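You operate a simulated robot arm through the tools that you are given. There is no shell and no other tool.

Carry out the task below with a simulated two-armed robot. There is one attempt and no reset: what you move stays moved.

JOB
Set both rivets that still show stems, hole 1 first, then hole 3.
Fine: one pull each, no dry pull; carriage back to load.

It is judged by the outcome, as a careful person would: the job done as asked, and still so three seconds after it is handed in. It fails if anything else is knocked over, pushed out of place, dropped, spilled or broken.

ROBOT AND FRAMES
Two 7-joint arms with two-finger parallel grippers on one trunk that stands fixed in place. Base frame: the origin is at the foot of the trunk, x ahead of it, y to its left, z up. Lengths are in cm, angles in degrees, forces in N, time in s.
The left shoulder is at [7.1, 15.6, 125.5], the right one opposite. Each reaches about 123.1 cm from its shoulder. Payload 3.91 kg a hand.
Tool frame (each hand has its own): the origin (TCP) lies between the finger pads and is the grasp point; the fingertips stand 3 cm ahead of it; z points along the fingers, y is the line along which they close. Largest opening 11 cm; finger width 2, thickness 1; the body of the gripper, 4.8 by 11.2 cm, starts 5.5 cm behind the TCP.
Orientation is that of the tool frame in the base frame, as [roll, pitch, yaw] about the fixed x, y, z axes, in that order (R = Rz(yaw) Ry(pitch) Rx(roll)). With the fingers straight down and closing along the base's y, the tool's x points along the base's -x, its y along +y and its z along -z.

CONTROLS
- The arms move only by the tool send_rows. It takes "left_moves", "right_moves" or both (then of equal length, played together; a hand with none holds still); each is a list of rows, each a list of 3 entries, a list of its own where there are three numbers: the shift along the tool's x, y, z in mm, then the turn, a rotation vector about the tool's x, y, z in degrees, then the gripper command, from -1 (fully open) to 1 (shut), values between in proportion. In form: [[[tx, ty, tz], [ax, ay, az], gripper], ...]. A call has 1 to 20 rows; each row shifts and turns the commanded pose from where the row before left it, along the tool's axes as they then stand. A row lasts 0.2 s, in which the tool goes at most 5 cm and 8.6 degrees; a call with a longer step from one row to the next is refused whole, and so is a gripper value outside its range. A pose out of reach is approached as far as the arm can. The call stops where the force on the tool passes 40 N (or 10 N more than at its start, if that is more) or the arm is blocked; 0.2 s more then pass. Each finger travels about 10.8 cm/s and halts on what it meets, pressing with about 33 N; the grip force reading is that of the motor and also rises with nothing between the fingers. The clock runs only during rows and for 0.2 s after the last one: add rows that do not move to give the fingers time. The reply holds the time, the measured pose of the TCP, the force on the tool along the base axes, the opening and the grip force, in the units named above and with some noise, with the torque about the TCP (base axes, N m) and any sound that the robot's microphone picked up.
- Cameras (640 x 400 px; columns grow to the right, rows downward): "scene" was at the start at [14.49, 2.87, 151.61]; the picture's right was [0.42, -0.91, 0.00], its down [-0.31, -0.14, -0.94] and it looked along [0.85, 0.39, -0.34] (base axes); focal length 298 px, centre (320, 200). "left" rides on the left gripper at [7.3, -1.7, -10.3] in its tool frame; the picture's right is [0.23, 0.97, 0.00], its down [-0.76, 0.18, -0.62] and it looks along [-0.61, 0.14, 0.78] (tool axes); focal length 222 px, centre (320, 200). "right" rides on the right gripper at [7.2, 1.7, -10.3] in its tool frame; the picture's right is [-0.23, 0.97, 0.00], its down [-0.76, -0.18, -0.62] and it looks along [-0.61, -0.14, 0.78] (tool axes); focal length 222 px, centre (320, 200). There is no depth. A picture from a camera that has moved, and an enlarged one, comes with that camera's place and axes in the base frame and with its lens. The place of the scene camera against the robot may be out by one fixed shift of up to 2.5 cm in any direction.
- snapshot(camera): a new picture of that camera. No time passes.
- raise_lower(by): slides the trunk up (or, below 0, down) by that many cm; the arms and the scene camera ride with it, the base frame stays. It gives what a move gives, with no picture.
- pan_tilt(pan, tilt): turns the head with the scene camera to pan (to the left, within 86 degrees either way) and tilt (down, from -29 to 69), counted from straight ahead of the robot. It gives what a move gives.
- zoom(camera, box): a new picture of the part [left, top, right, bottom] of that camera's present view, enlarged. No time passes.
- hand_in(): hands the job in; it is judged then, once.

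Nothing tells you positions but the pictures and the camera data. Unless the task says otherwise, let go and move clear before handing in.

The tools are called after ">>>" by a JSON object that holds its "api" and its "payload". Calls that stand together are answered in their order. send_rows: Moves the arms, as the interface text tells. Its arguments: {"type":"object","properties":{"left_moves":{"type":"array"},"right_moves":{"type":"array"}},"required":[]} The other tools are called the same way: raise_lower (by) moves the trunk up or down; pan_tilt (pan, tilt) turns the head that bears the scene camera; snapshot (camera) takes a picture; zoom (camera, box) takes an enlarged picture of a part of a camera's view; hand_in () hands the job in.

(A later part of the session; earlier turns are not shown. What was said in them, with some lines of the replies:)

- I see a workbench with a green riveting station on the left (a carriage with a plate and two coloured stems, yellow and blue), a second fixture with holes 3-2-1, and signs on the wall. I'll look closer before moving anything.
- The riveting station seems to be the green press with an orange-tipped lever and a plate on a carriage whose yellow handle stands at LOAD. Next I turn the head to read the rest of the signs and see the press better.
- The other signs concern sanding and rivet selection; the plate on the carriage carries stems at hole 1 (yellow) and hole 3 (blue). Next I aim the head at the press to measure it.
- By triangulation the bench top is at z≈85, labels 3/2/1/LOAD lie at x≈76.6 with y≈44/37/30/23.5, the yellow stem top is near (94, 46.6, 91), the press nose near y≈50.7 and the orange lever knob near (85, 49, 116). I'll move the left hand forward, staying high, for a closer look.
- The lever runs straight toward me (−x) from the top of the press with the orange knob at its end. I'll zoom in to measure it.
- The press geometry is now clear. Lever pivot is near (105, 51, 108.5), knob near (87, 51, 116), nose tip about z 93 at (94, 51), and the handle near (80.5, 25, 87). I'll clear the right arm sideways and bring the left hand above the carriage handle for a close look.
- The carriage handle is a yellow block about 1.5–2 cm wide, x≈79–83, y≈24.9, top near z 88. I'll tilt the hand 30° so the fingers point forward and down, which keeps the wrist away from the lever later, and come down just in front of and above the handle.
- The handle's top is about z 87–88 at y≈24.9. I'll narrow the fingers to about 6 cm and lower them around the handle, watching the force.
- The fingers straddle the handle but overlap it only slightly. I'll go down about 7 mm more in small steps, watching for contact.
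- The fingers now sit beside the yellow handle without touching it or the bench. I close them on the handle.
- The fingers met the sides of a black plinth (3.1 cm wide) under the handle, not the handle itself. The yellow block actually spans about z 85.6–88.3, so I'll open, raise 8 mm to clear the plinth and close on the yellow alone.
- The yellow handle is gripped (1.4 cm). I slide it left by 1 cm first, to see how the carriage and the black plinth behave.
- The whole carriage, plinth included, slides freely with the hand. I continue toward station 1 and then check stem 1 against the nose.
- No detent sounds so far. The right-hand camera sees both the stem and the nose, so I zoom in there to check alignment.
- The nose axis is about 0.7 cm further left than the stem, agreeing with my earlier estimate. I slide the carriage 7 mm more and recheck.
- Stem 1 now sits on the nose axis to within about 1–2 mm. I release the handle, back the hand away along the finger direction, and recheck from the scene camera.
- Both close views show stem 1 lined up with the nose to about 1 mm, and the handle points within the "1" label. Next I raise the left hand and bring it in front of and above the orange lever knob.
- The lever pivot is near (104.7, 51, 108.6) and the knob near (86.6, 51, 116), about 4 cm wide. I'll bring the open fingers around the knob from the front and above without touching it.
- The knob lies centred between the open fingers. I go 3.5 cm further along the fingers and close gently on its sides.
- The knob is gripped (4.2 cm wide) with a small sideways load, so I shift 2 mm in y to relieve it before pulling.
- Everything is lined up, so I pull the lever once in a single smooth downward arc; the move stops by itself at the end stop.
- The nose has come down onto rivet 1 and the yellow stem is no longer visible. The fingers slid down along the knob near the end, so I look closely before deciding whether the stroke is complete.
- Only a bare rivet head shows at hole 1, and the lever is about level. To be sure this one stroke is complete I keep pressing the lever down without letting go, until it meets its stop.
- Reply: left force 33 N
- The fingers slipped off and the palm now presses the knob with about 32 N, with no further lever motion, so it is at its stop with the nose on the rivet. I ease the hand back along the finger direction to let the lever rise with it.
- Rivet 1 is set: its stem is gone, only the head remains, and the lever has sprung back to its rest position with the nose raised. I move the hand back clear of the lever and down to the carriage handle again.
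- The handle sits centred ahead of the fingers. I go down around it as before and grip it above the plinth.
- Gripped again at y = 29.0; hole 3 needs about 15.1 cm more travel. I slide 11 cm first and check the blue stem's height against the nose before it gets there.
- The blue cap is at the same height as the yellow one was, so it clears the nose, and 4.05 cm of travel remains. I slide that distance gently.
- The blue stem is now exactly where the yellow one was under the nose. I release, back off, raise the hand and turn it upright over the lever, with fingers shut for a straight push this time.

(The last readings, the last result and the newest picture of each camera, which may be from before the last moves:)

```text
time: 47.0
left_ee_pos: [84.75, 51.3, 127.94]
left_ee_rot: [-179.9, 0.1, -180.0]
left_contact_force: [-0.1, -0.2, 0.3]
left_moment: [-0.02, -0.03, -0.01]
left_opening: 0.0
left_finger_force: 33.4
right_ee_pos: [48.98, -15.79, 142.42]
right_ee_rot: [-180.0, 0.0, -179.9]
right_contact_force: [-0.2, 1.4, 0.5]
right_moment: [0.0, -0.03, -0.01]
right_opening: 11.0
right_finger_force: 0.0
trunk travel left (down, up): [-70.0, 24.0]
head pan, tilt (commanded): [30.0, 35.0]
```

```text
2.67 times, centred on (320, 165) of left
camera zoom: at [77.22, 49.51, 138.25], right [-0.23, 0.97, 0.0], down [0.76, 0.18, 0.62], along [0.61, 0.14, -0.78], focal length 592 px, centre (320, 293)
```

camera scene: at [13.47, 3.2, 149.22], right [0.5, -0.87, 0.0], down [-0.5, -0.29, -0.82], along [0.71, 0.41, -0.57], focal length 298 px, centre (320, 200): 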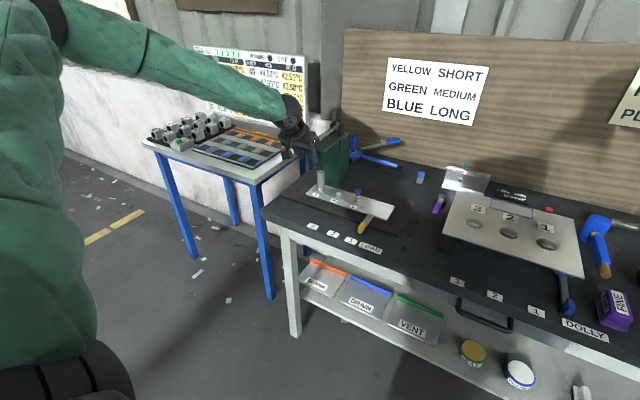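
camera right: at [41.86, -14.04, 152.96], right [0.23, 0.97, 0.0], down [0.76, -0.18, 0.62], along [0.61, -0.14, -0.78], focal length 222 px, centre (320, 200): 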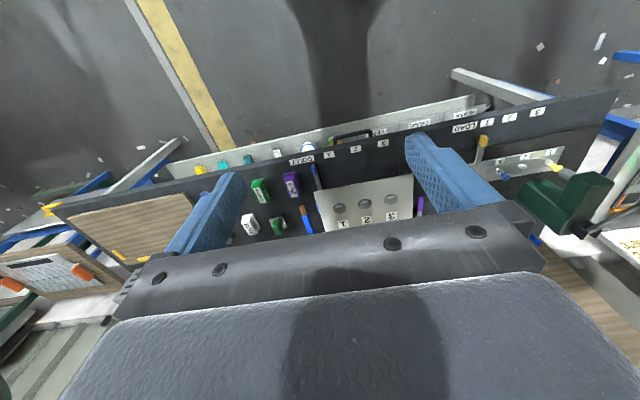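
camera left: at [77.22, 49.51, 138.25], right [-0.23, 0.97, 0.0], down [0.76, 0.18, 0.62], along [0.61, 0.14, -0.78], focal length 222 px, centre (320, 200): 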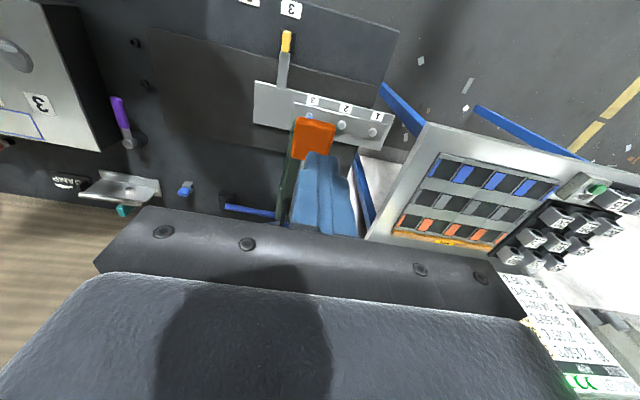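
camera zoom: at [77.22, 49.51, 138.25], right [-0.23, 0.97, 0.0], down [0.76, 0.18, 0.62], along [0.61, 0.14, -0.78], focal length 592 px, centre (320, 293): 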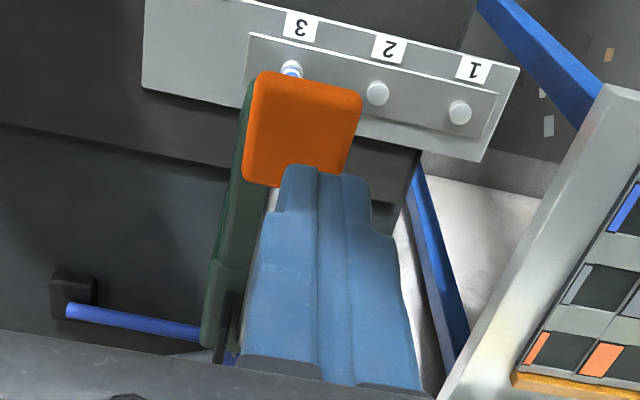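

The shut fingertips are about 1.4 cm short of the knob's centre (86.4, 51, top z≈117). I shift over it and come down to just above the knob without touching it.

>>> {"api": "send_rows", "payload": {"left_moves": [[[-7, -2, 0], [0, 0, 0], 1], [[-7, -2, 0], [0, 0, 0], 1], [[0, 0, 20], [0, 0, 0], 1], [[0, 0, 20], [0, 0, 0], 1], [[0, 0, 15], [0, 0, 0], 1], [[0, 0, 0], [0, 0, 0], 1]]}}

>>> {"api": "zoom", "payload": {"camera": "left", "box": [260, 90, 380, 240]}}

>>> {"api": "zoom", "payload": {"camera": "scene", "box": [260, 80, 360, 180]}}

```text
time: 48.4
left_ee_pos: [86.24, 50.73, 122.4]
left_ee_rot: [180.0, 0.0, -180.0]
left_contact_force: [0.0, 0.3, -0.7]
left_moment: [0.02, 0.02, 0.04]
left_opening: 0.03
left_finger_force: 32.6
right_ee_pos: [49.1, -15.76, 142.45]
right_ee_rot: [-180.0, 0.1, -180.0]
right_contact_force: [-0.1, 0.5, 0.2]
right_moment: [0.0, 0.02, -0.04]
right_opening: 10.98
right_finger_force: 0.0
trunk travel left (down, up): [-70.0, 24.0]
head pan, tilt (commanded): [30.0, 35.0]
```

```text
2.67 times, centred on (320, 165) of left
camera zoom: at [78.8, 49.03, 132.68], right [-0.23, 0.97, 0.0], down [0.76, 0.18, 0.62], along [0.61, 0.14, -0.78], focal length 592 px, centre (320, 293)
```

zoom: 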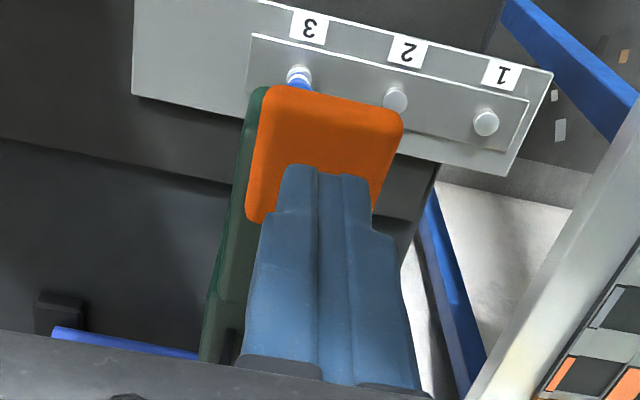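

```text
4.00 times, centred on (310, 130) of scene
camera zoom: at [13.67, 3.34, 149.2], right [0.5, -0.87, 0.0], down [-0.5, -0.29, -0.82], along [0.71, 0.41, -0.57], focal length 1194 px, centre (360, 480)
```

zoom: 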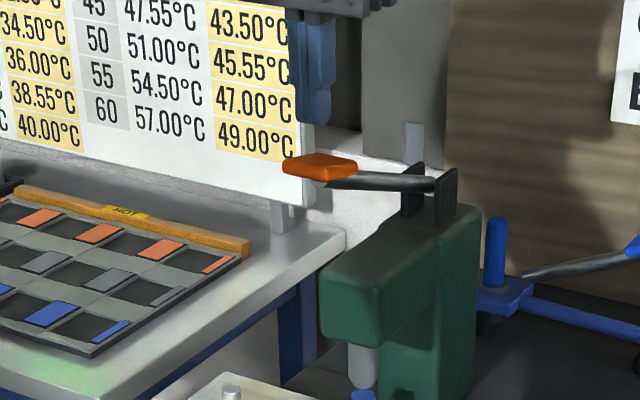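

The fingertips are about 3 cm above the knob's centre. I push the lever down once, in one continuous stroke following the knob's slight arc; it stops by force at the end.

>>> {"api": "send_rows", "payload": {"left_moves": [[[0, 1.5, 9], [0, 0, 0], 1], [[0, 0, 9], [0, 0, 0], 1], [[0, 0, 9], [0, 0, 0], 1], [[1, 0, 8], [0, 0, 0], 1], [[1, 0, 8], [0, 0, 0], 1], [[1, 0, 8], [0, 0, 0], 1], [[1, 0, 8], [0, 0, 0], 1], [[1, 0, 8], [0, 0, 0], 1], [[1, 0, 8], [0, 0, 0], 1], [[1, 0, 8], [0, 0, 0], 1], [[1, 0, 8], [0, 0, 0], 1], [[1, 0, 8], [0, 0, 0], 1], [[1, 0, 8], [0, 0, 0], 1], [[0, 0, 8], [0, 0, 0], 1], [[0, 0, 8], [0, 0, 0], 1], [[0, 0, 5], [0, 0, 0], 1]]}}

>>> {"api": "zoom", "payload": {"camera": "right", "box": [520, 120, 640, 240]}}

>>> {"api": "zoom", "payload": {"camera": "scene", "box": [260, 80, 380, 220]}}

>>> {"api": "zoom", "payload": {"camera": "left", "box": [240, 40, 400, 240]}}

```text
time: 51.1
left_ee_pos: [85.26, 50.87, 113.08]
left_ee_rot: [180.0, 1.0, -179.9]
left_contact_force: [-12.0, 0.4, 19.5]
left_moment: [-0.04, 0.16, 0.0]
left_opening: 0.0
left_finger_force: 32.8
right_ee_pos: [48.82, -15.82, 142.59]
right_ee_rot: [-179.9, 0.0, -179.9]
right_contact_force: [0.2, 0.2, -0.4]
right_moment: [0.0, -0.03, 0.01]
right_opening: 11.0
right_finger_force: 0.1
trunk travel left (down, up): [-70.0, 24.0]
head pan, tilt (commanded): [30.0, 35.0]
stopped in row 13 (left hand): the force on the tool passed its limit at 49 N (the readings are from after the stop); the commanded pose is now the measured one
```

```text
3.33 times, centred on (580, 180) of right
camera zoom: at [41.59, -14.12, 153.01], right [0.23, 0.97, 0.0], down [0.76, -0.18, 0.62], along [0.61, -0.14, -0.78], focal length 740 px, centre (-547, 267)
```

zoom: 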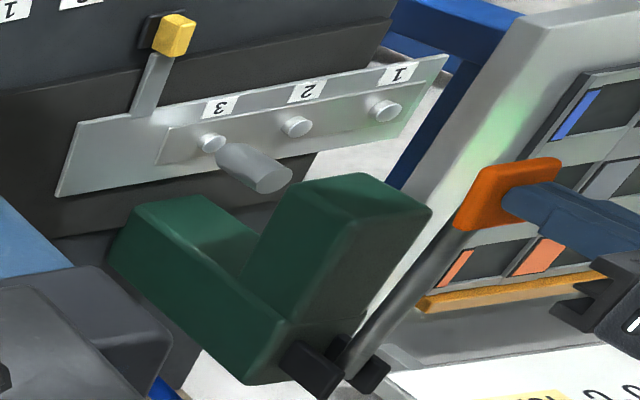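

```text
2.86 times, centred on (320, 150) of scene
camera zoom: at [13.34, 3.26, 149.23], right [0.5, -0.87, 0.0], down [-0.5, -0.29, -0.82], along [0.71, 0.41, -0.57], focal length 853 px, centre (320, 343)
```

zoom: 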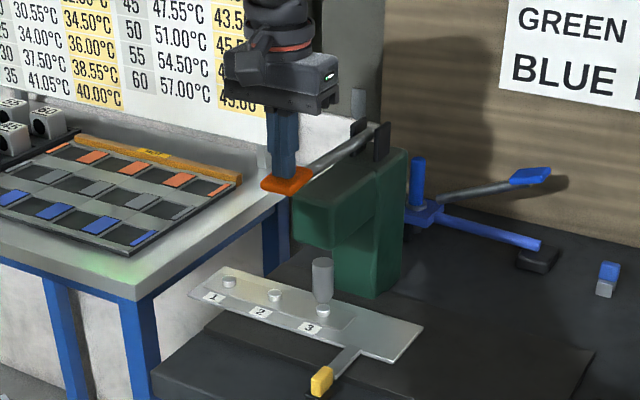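

```text
2.00 times, centred on (320, 140) of left
camera zoom: at [77.65, 49.13, 123.27], right [-0.23, 0.97, 0.0], down [0.75, 0.18, 0.64], along [0.62, 0.14, -0.77], focal length 444 px, centre (320, 320)
```

zoom: 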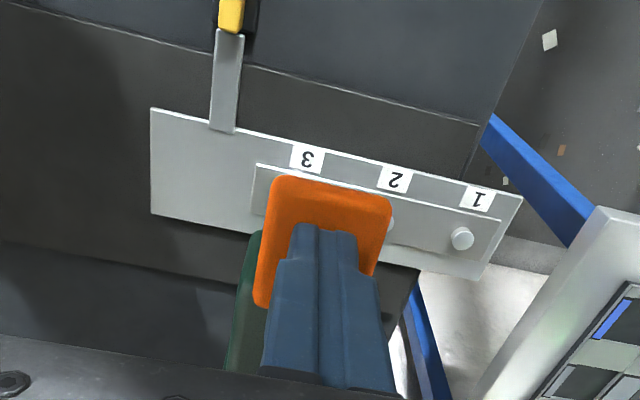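

The stroke hit its end stop at 49 N, the nose is on rivet 3 and the blue stem is gone. I let the lever rise gently with the fingers and lift clear.

>>> {"api": "send_rows", "payload": {"left_moves": [[[0, 0, -8], [0, 0, 0], 1], [[0, 0, -8], [0, 0, 0], 1], [[0, 0, -8], [0, 0, 0], 1], [[0, 0, -8], [0, 0, 0], 1], [[0, 0, -8], [0, 0, 0], 1], [[0, 0, -8], [0, 0, 0], 1], [[0, 0, -10], [0, 0, 0], 1], [[0, 0, -10], [0, 0, 0], 1], [[0, 0, -15], [0, 0, 0], 1], [[0, 0, -20], [0, 0, 0], 1], [[0, 0, -25], [0, 0, 0], 1], [[0, 0, -25], [0, 0, 0], 1]]}}

>>> {"api": "zoom", "payload": {"camera": "right", "box": [500, 100, 640, 240]}}

>>> {"api": "zoom", "payload": {"camera": "scene", "box": [260, 80, 400, 240]}}

```text
time: 53.7
left_ee_pos: [85.13, 51.04, 127.99]
left_ee_rot: [180.0, 0.6, -179.9]
left_contact_force: [0.3, 0.1, 0.6]
left_moment: [-0.02, -0.02, 0.02]
left_opening: 0.01
left_finger_force: 32.9
right_ee_pos: [49.05, -15.75, 142.32]
right_ee_rot: [-180.0, 0.0, 180.0]
right_contact_force: [-0.9, -0.5, 0.0]
right_moment: [0.01, -0.01, 0.01]
right_opening: 10.99
right_finger_force: 0.1
trunk travel left (down, up): [-70.0, 24.0]
head pan, tilt (commanded): [30.0, 35.0]
```

```text
2.86 times, centred on (570, 170) of right
camera zoom: at [41.85, -14.09, 152.95], right [0.23, 0.97, 0.0], down [0.76, -0.18, 0.62], along [0.61, -0.14, -0.78], focal length 635 px, centre (-394, 286)
```

zoom: 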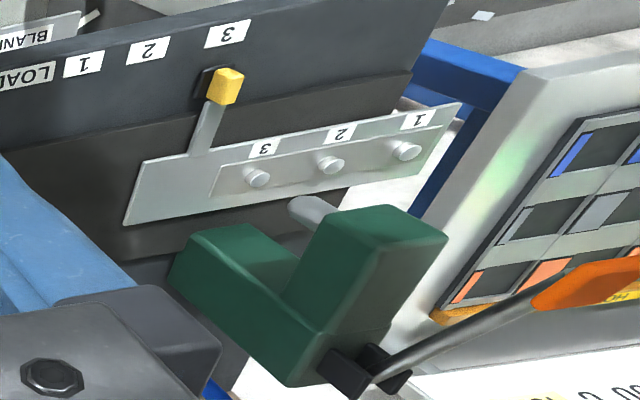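

```text
2.50 times, centred on (330, 160) of scene
camera zoom: at [13.61, 3.29, 149.2], right [0.5, -0.87, 0.0], down [-0.5, -0.29, -0.82], along [0.71, 0.41, -0.57], focal length 746 px, centre (295, 300)
```

zoom: 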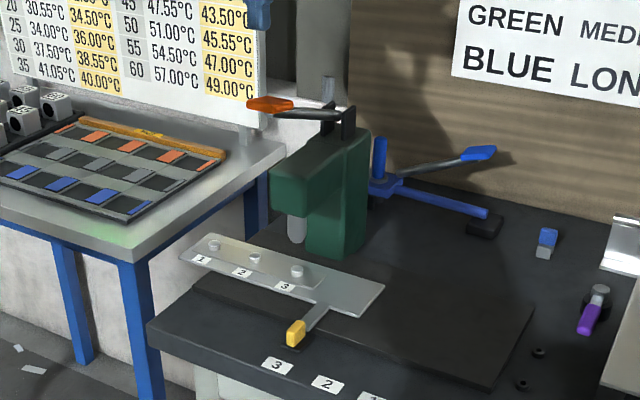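

Both rivets are now set and all three heads look alike, with the lever back at rest. I return the hand to the carriage handle to bring the carriage back to LOAD.

>>> {"api": "send_rows", "payload": {"left_moves": [[[40, 0, 0], [0, 0, 0], 1], [[40, 0, 0], [0, 0, 0], 1], [[40, 0, 0], [0, 0, 0], 1], [[40, 0, 0], [0, 0, 0], 1], [[0, 0, 0], [0, -7.5, 0], 1], [[0, 0, 0], [0, -7.5, 0], 1], [[0, 0, 0], [0, -7.5, 0], 1], [[0, 0, 0], [0, -7.2, 0], 0.5], [[9.6, -7.1, 28.8], [0, 0, 0], -0.1], [[9.6, -7.1, 28.8], [0, 0, 0], -0.1], [[9.6, -7.1, 28.8], [0, 0, 0], -0.1], [[9.6, -7.1, 28.8], [0, 0, 0], -0.1], [[9.6, -7.1, 28.8], [0, 0, 0], -0.1], [[9.6, -7.1, 28.8], [0, 0, 0], -0.1], [[9.6, -7.1, 28.8], [0, 0, 0], -0.1], [[9.6, -7.1, 28.8], [0, 0, 0], -0.1], [[9.6, -7.1, 28.8], [0, 0, 0], -0.1], [[9.6, -7.1, 28.8], [0, 0, 0], -0.1], [[0, 0, 0], [0, 0, 0], -0.1]]}}

>>> {"api": "snapshot", "payload": {"camera": "left"}}

```text
time: 57.7
left_ee_pos: [75.32, 43.73, 98.17]
left_ee_rot: [-180.0, 30.4, -179.9]
left_contact_force: [0.3, 0.1, 0.7]
left_moment: [-0.02, 0.0, 0.04]
left_opening: 6.06
left_finger_force: 0.0
right_ee_pos: [49.11, -15.83, 142.52]
right_ee_rot: [180.0, 0.0, 179.9]
right_contact_force: [0.2, -0.2, 0.0]
right_moment: [0.0, 0.0, -0.03]
right_opening: 11.02
right_finger_force: 0.1
trunk travel left (down, up): [-70.0, 24.0]
head pan, tilt (commanded): [30.0, 35.0]
```

```text
taken
camera left: at [63.72, 42.13, 103.48], right [-0.2, 0.97, -0.11], down [0.34, 0.18, 0.92], along [0.92, 0.14, -0.37], focal length 222 px, centre (320, 200)
```

left: 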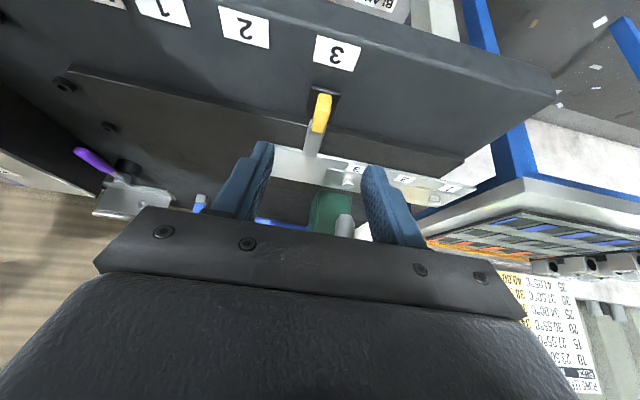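

The handle is centred as before, so I lower onto it and grip it.

>>> {"api": "send_rows", "payload": {"left_moves": [[[0.4, 2, 20], [0, 0, 0], -0.1], [[0.4, 0, 20], [0, 0, 0], -0.1], [[0.4, 0, 20], [0, 0, 0], -0.1], [[0.4, 0, 20], [0, 0, 0], -0.1], [[0.4, 0, 19], [0, 0, 0], -0.1], [[0, 0, 0], [0, 0, 0], 0.4], [[0, 0, 0], [0, 0, 0], 0.6], [[0, 0, 0], [0, 0, 0], 1], [[0, 0, 0], [0, 0, 0], 1]]}}

>>> {"api": "zoom", "payload": {"camera": "left", "box": [200, 100, 440, 250]}}

```text
time: 59.7
left_ee_pos: [80.32, 44.03, 89.45]
left_ee_rot: [180.0, 30.4, -179.9]
left_contact_force: [-2.0, -2.6, -0.3]
left_moment: [-0.14, -0.08, -0.25]
left_opening: 1.39
left_finger_force: 45.1
right_ee_pos: [49.19, -15.73, 142.51]
right_ee_rot: [179.9, 0.0, -180.0]
right_contact_force: [0.0, -0.3, 0.9]
right_moment: [0.0, -0.01, 0.0]
right_opening: 10.99
right_finger_force: 0.0
trunk travel left (down, up): [-70.0, 24.0]
head pan, tilt (commanded): [30.0, 35.0]
```

```text
2.67 times, centred on (320, 175) of left
camera zoom: at [68.68, 42.25, 94.65], right [-0.2, 0.97, -0.11], down [0.34, 0.18, 0.92], along [0.92, 0.14, -0.37], focal length 592 px, centre (320, 267)
```

zoom: 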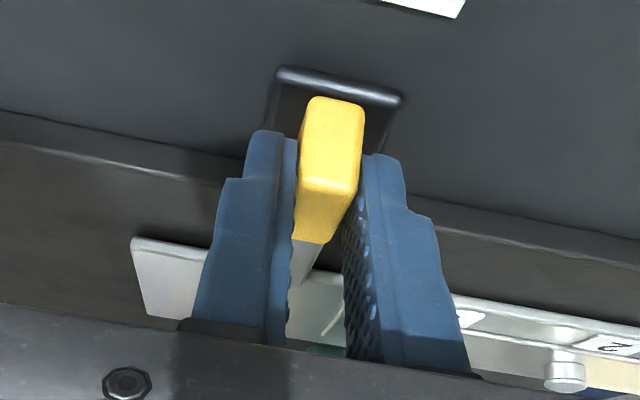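

Gripped at y ≈ 44.0. LOAD was at y = 25.0, so I slide the carriage back 18 cm now and finish the last centimetre slowly.

>>> {"api": "send_rows", "payload": {"left_moves": [[[0, -4, 0], [0, 0, 0], 1], [[0, -7, 0], [0, 0, 0], 1], [[0, -10, 0], [0, 0, 0], 1], [[0, -10, 0], [0, 0, 0], 1], [[0, -10, 0], [0, 0, 0], 1], [[0, -10, 0], [0, 0, 0], 1], [[0, -10, 0], [0, 0, 0], 1], [[0, -10, 0], [0, 0, 0], 1], [[0, -10, 0], [0, 0, 0], 1], [[0, -10, 0], [0, 0, 0], 1], [[0, -10, 0], [0, 0, 0], 1], [[0, -10, 0], [0, 0, 0], 1], [[0, -10, 0], [0, 0, 0], 1], [[0, -10, 0], [0, 0, 0], 1], [[0, -10, 0], [0, 0, 0], 1], [[0, -10, 0], [0, 0, 0], 1], [[0, -10, 0], [0, 0, 0], 1], [[0, -10, 0], [0, 0, 0], 1], [[0, -7, 0], [0, 0, 0], 1], [[0, -4, 0], [0, 0, 0], 1]]}}

>>> {"api": "snapshot", "payload": {"camera": "left"}}

```text
time: 63.9
left_ee_pos: [80.21, 25.88, 89.43]
left_ee_rot: [180.0, 30.3, -179.8]
left_contact_force: [-1.1, 0.5, 1.4]
left_moment: [-0.03, 1.2, -0.24]
left_opening: 1.37
left_finger_force: 44.7
right_ee_pos: [49.09, -15.77, 142.42]
right_ee_rot: [180.0, 0.0, -180.0]
right_contact_force: [-0.4, 0.3, 0.1]
right_moment: [0.03, -0.02, 0.02]
right_opening: 11.0
right_finger_force: 0.1
trunk travel left (down, up): [-70.0, 24.0]
head pan, tilt (commanded): [30.0, 35.0]
```

```text
taken
camera left: at [68.68, 24.15, 94.65], right [-0.2, 0.97, -0.11], down [0.34, 0.18, 0.92], along [0.92, 0.14, -0.37], focal length 222 px, centre (320, 200)
```

left: 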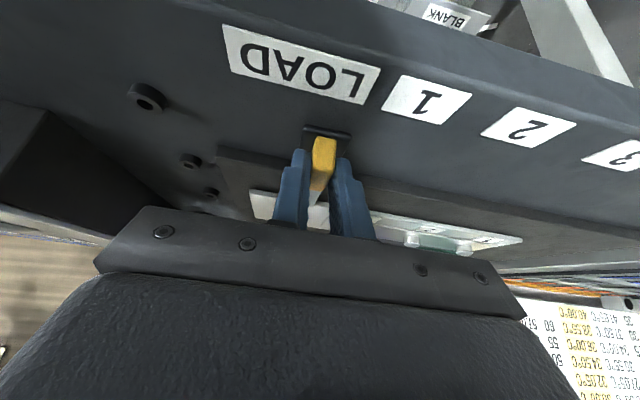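

>>> {"api": "send_rows", "payload": {"left_moves": [[[0, -3, 0], [0, 0, 0], 1], [[0, -3, 0], [0, 0, 0], 1], [[0, -3, 0], [0, 0, 0], 1], [[0, 0, 0], [0, 0, 0], 1]]}}

>>> {"api": "zoom", "payload": {"camera": "left", "box": [200, 20, 440, 250]}}

```text
time: 64.9
left_ee_pos: [80.37, 24.99, 89.33]
left_ee_rot: [179.9, 30.3, -179.9]
left_contact_force: [-6.8, 4.8, 0.6]
left_moment: [-0.03, 0.28, -0.3]
left_opening: 1.37
left_finger_force: 44.8
right_ee_pos: [49.14, -15.71, 142.5]
right_ee_rot: [-180.0, -0.1, -180.0]
right_contact_force: [-0.4, 0.5, -0.2]
right_moment: [0.01, 0.0, 0.0]
right_opening: 11.0
right_finger_force: 0.0
trunk travel left (down, up): [-70.0, 24.0]
head pan, tilt (commanded): [30.0, 35.0]
```

```text
1.74 times, centred on (320, 135) of left
camera zoom: at [68.68, 23.23, 94.64], right [-0.2, 0.97, -0.11], down [0.34, 0.18, 0.92], along [0.92, 0.14, -0.37], focal length 386 px, centre (320, 313)
```

zoom: 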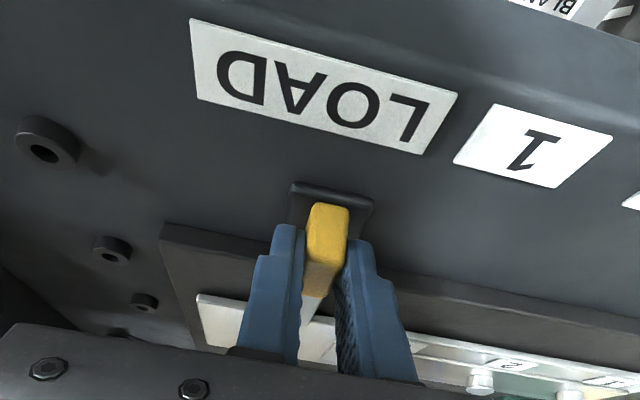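

The carriage is back at the starting point (y = 25.0). I release, withdraw the hand and compare with the first picture.

>>> {"api": "send_rows", "payload": {"left_moves": [[[0, 0, 0], [0, 0, 0], 0.4], [[0, 0, 0], [0, 0, 0], -0.1], [[0, 0, 0], [0, 0, 0], -0.1], [[0, 0, -15], [0, 0, 0], -0.1], [[0, 0, -25], [0, 0, 0], -0.1], [[0, 0, -40], [0, 0, 0], -0.1], [[0, 0, -40], [0, 0, 0], -0.1], [[0, 0, -40], [0, 0, 0], -0.1], [[0, 0, -40], [0, 0, 0], -0.1], [[-10, 25, -30], [0, 0, 0], -0.5], [[-10, 25, -30], [0, 0, 0], -0.5], [[-10, 25, -30], [0, 0, 0], -0.5], [[-10, 25, -30], [0, 0, 0], -0.5], [[-10, 25, -30], [0, 0, 0], -0.5], [[-10, 25, -30], [0, 0, 0], -0.5], [[-10, 25, -30], [0, 0, 0], -0.5], [[-10, 25, -30], [0, 0, 0], -0.5], [[-10, 25, -20], [0, 0, 0], -0.5], [[0, 0, 0], [0, 0, 0], -0.5]]}}

>>> {"api": "snapshot", "payload": {"camera": "scene"}}

>>> {"api": "zoom", "payload": {"camera": "scene", "box": [200, 120, 440, 270]}}

>>> {"api": "zoom", "payload": {"camera": "right", "box": [440, 90, 640, 260]}}

```text
time: 68.9
left_ee_pos: [64.67, 47.42, 133.62]
left_ee_rot: [180.0, 30.3, -179.8]
left_contact_force: [-0.1, -0.9, -0.7]
left_moment: [0.0, -0.01, 0.02]
left_opening: 8.25
left_finger_force: 0.0
right_ee_pos: [49.31, -15.88, 142.54]
right_ee_rot: [-180.0, 0.0, 180.0]
right_contact_force: [0.0, 0.4, 0.0]
right_moment: [0.0, 0.0, 0.01]
right_opening: 10.96
right_finger_force: 0.1
trunk travel left (down, up): [-70.0, 24.0]
head pan, tilt (commanded): [30.0, 35.0]
```

```text
taken
camera scene: at [13.7, 3.29, 149.2], right [0.5, -0.87, 0.0], down [-0.5, -0.29, -0.82], along [0.71, 0.41, -0.57], focal length 298 px, centre (320, 200)
```

scene: 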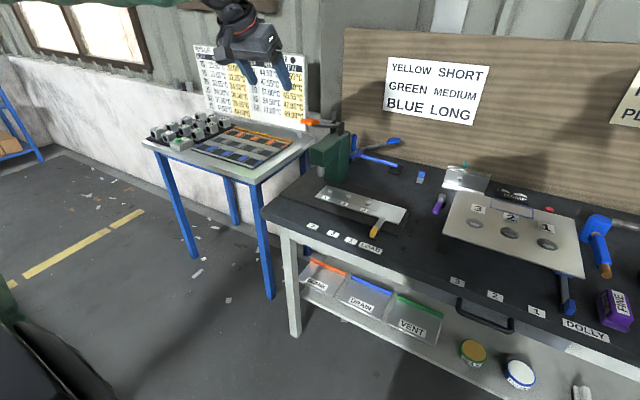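

```text
2.67 times, centred on (320, 195) of scene
camera zoom: at [13.7, 3.29, 149.2], right [0.5, -0.87, 0.0], down [-0.5, -0.29, -0.82], along [0.71, 0.41, -0.57], focal length 796 px, centre (320, 213)
```

zoom: 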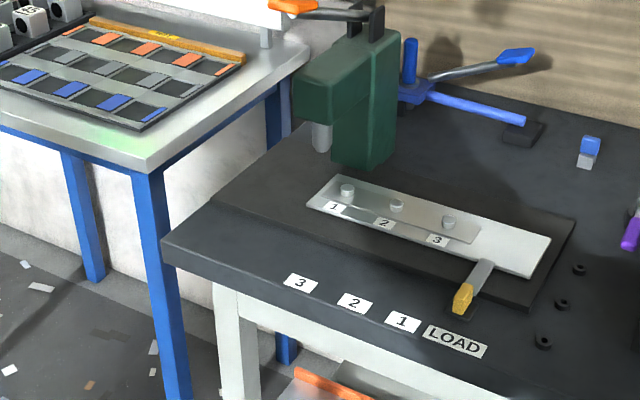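

```text
2.35 times, centred on (540, 175) of right
camera zoom: at [41.95, -14.09, 152.92], right [0.23, 0.97, 0.0], down [0.76, -0.18, 0.62], along [0.61, -0.14, -0.78], focal length 523 px, centre (-198, 259)
```

zoom: 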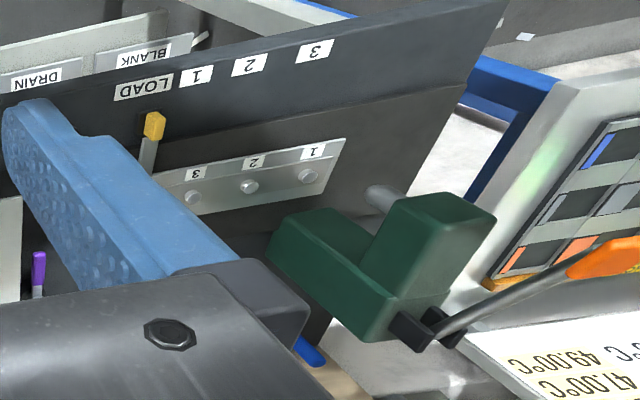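

All three rivets now show only set heads. The carriage and its handle are exactly where they were at LOAD in the first picture, the lever is at rest, and nothing else has moved. Both hands are clear, so I hand the job in.

>>> {"api": "hand_in", "payload": {}}

```text
The job is handed in.
```

The job is handed in: both rivets that still showed stems are set, hole 1 first, then hole 3. Each took one lever pull, made only after I had checked that a stem was under the nose, so there was no dry pull.

- **Hole 1:** near the bottom of the stroke the fingers slipped off the lever knob. The palm kept pressing until the lever stopped moving, and the lever was not let up in between, so it was still one stroke. The yellow stem is gone and only the set head shows.
- **Hole 3:** I pushed the lever straight down from above with shut fingers until it hit its end stop. The blue stem is gone.
- **Carriage:** it is back at LOAD, and its position matches the first picture. The lever has sprung back to rest.

In the last pictures nothing else looked moved, and both hands were clear of the bench. While first gripping the carriage handle, the fingers briefly squeezed the black block under it. That block is part of the carriage and moves with it.
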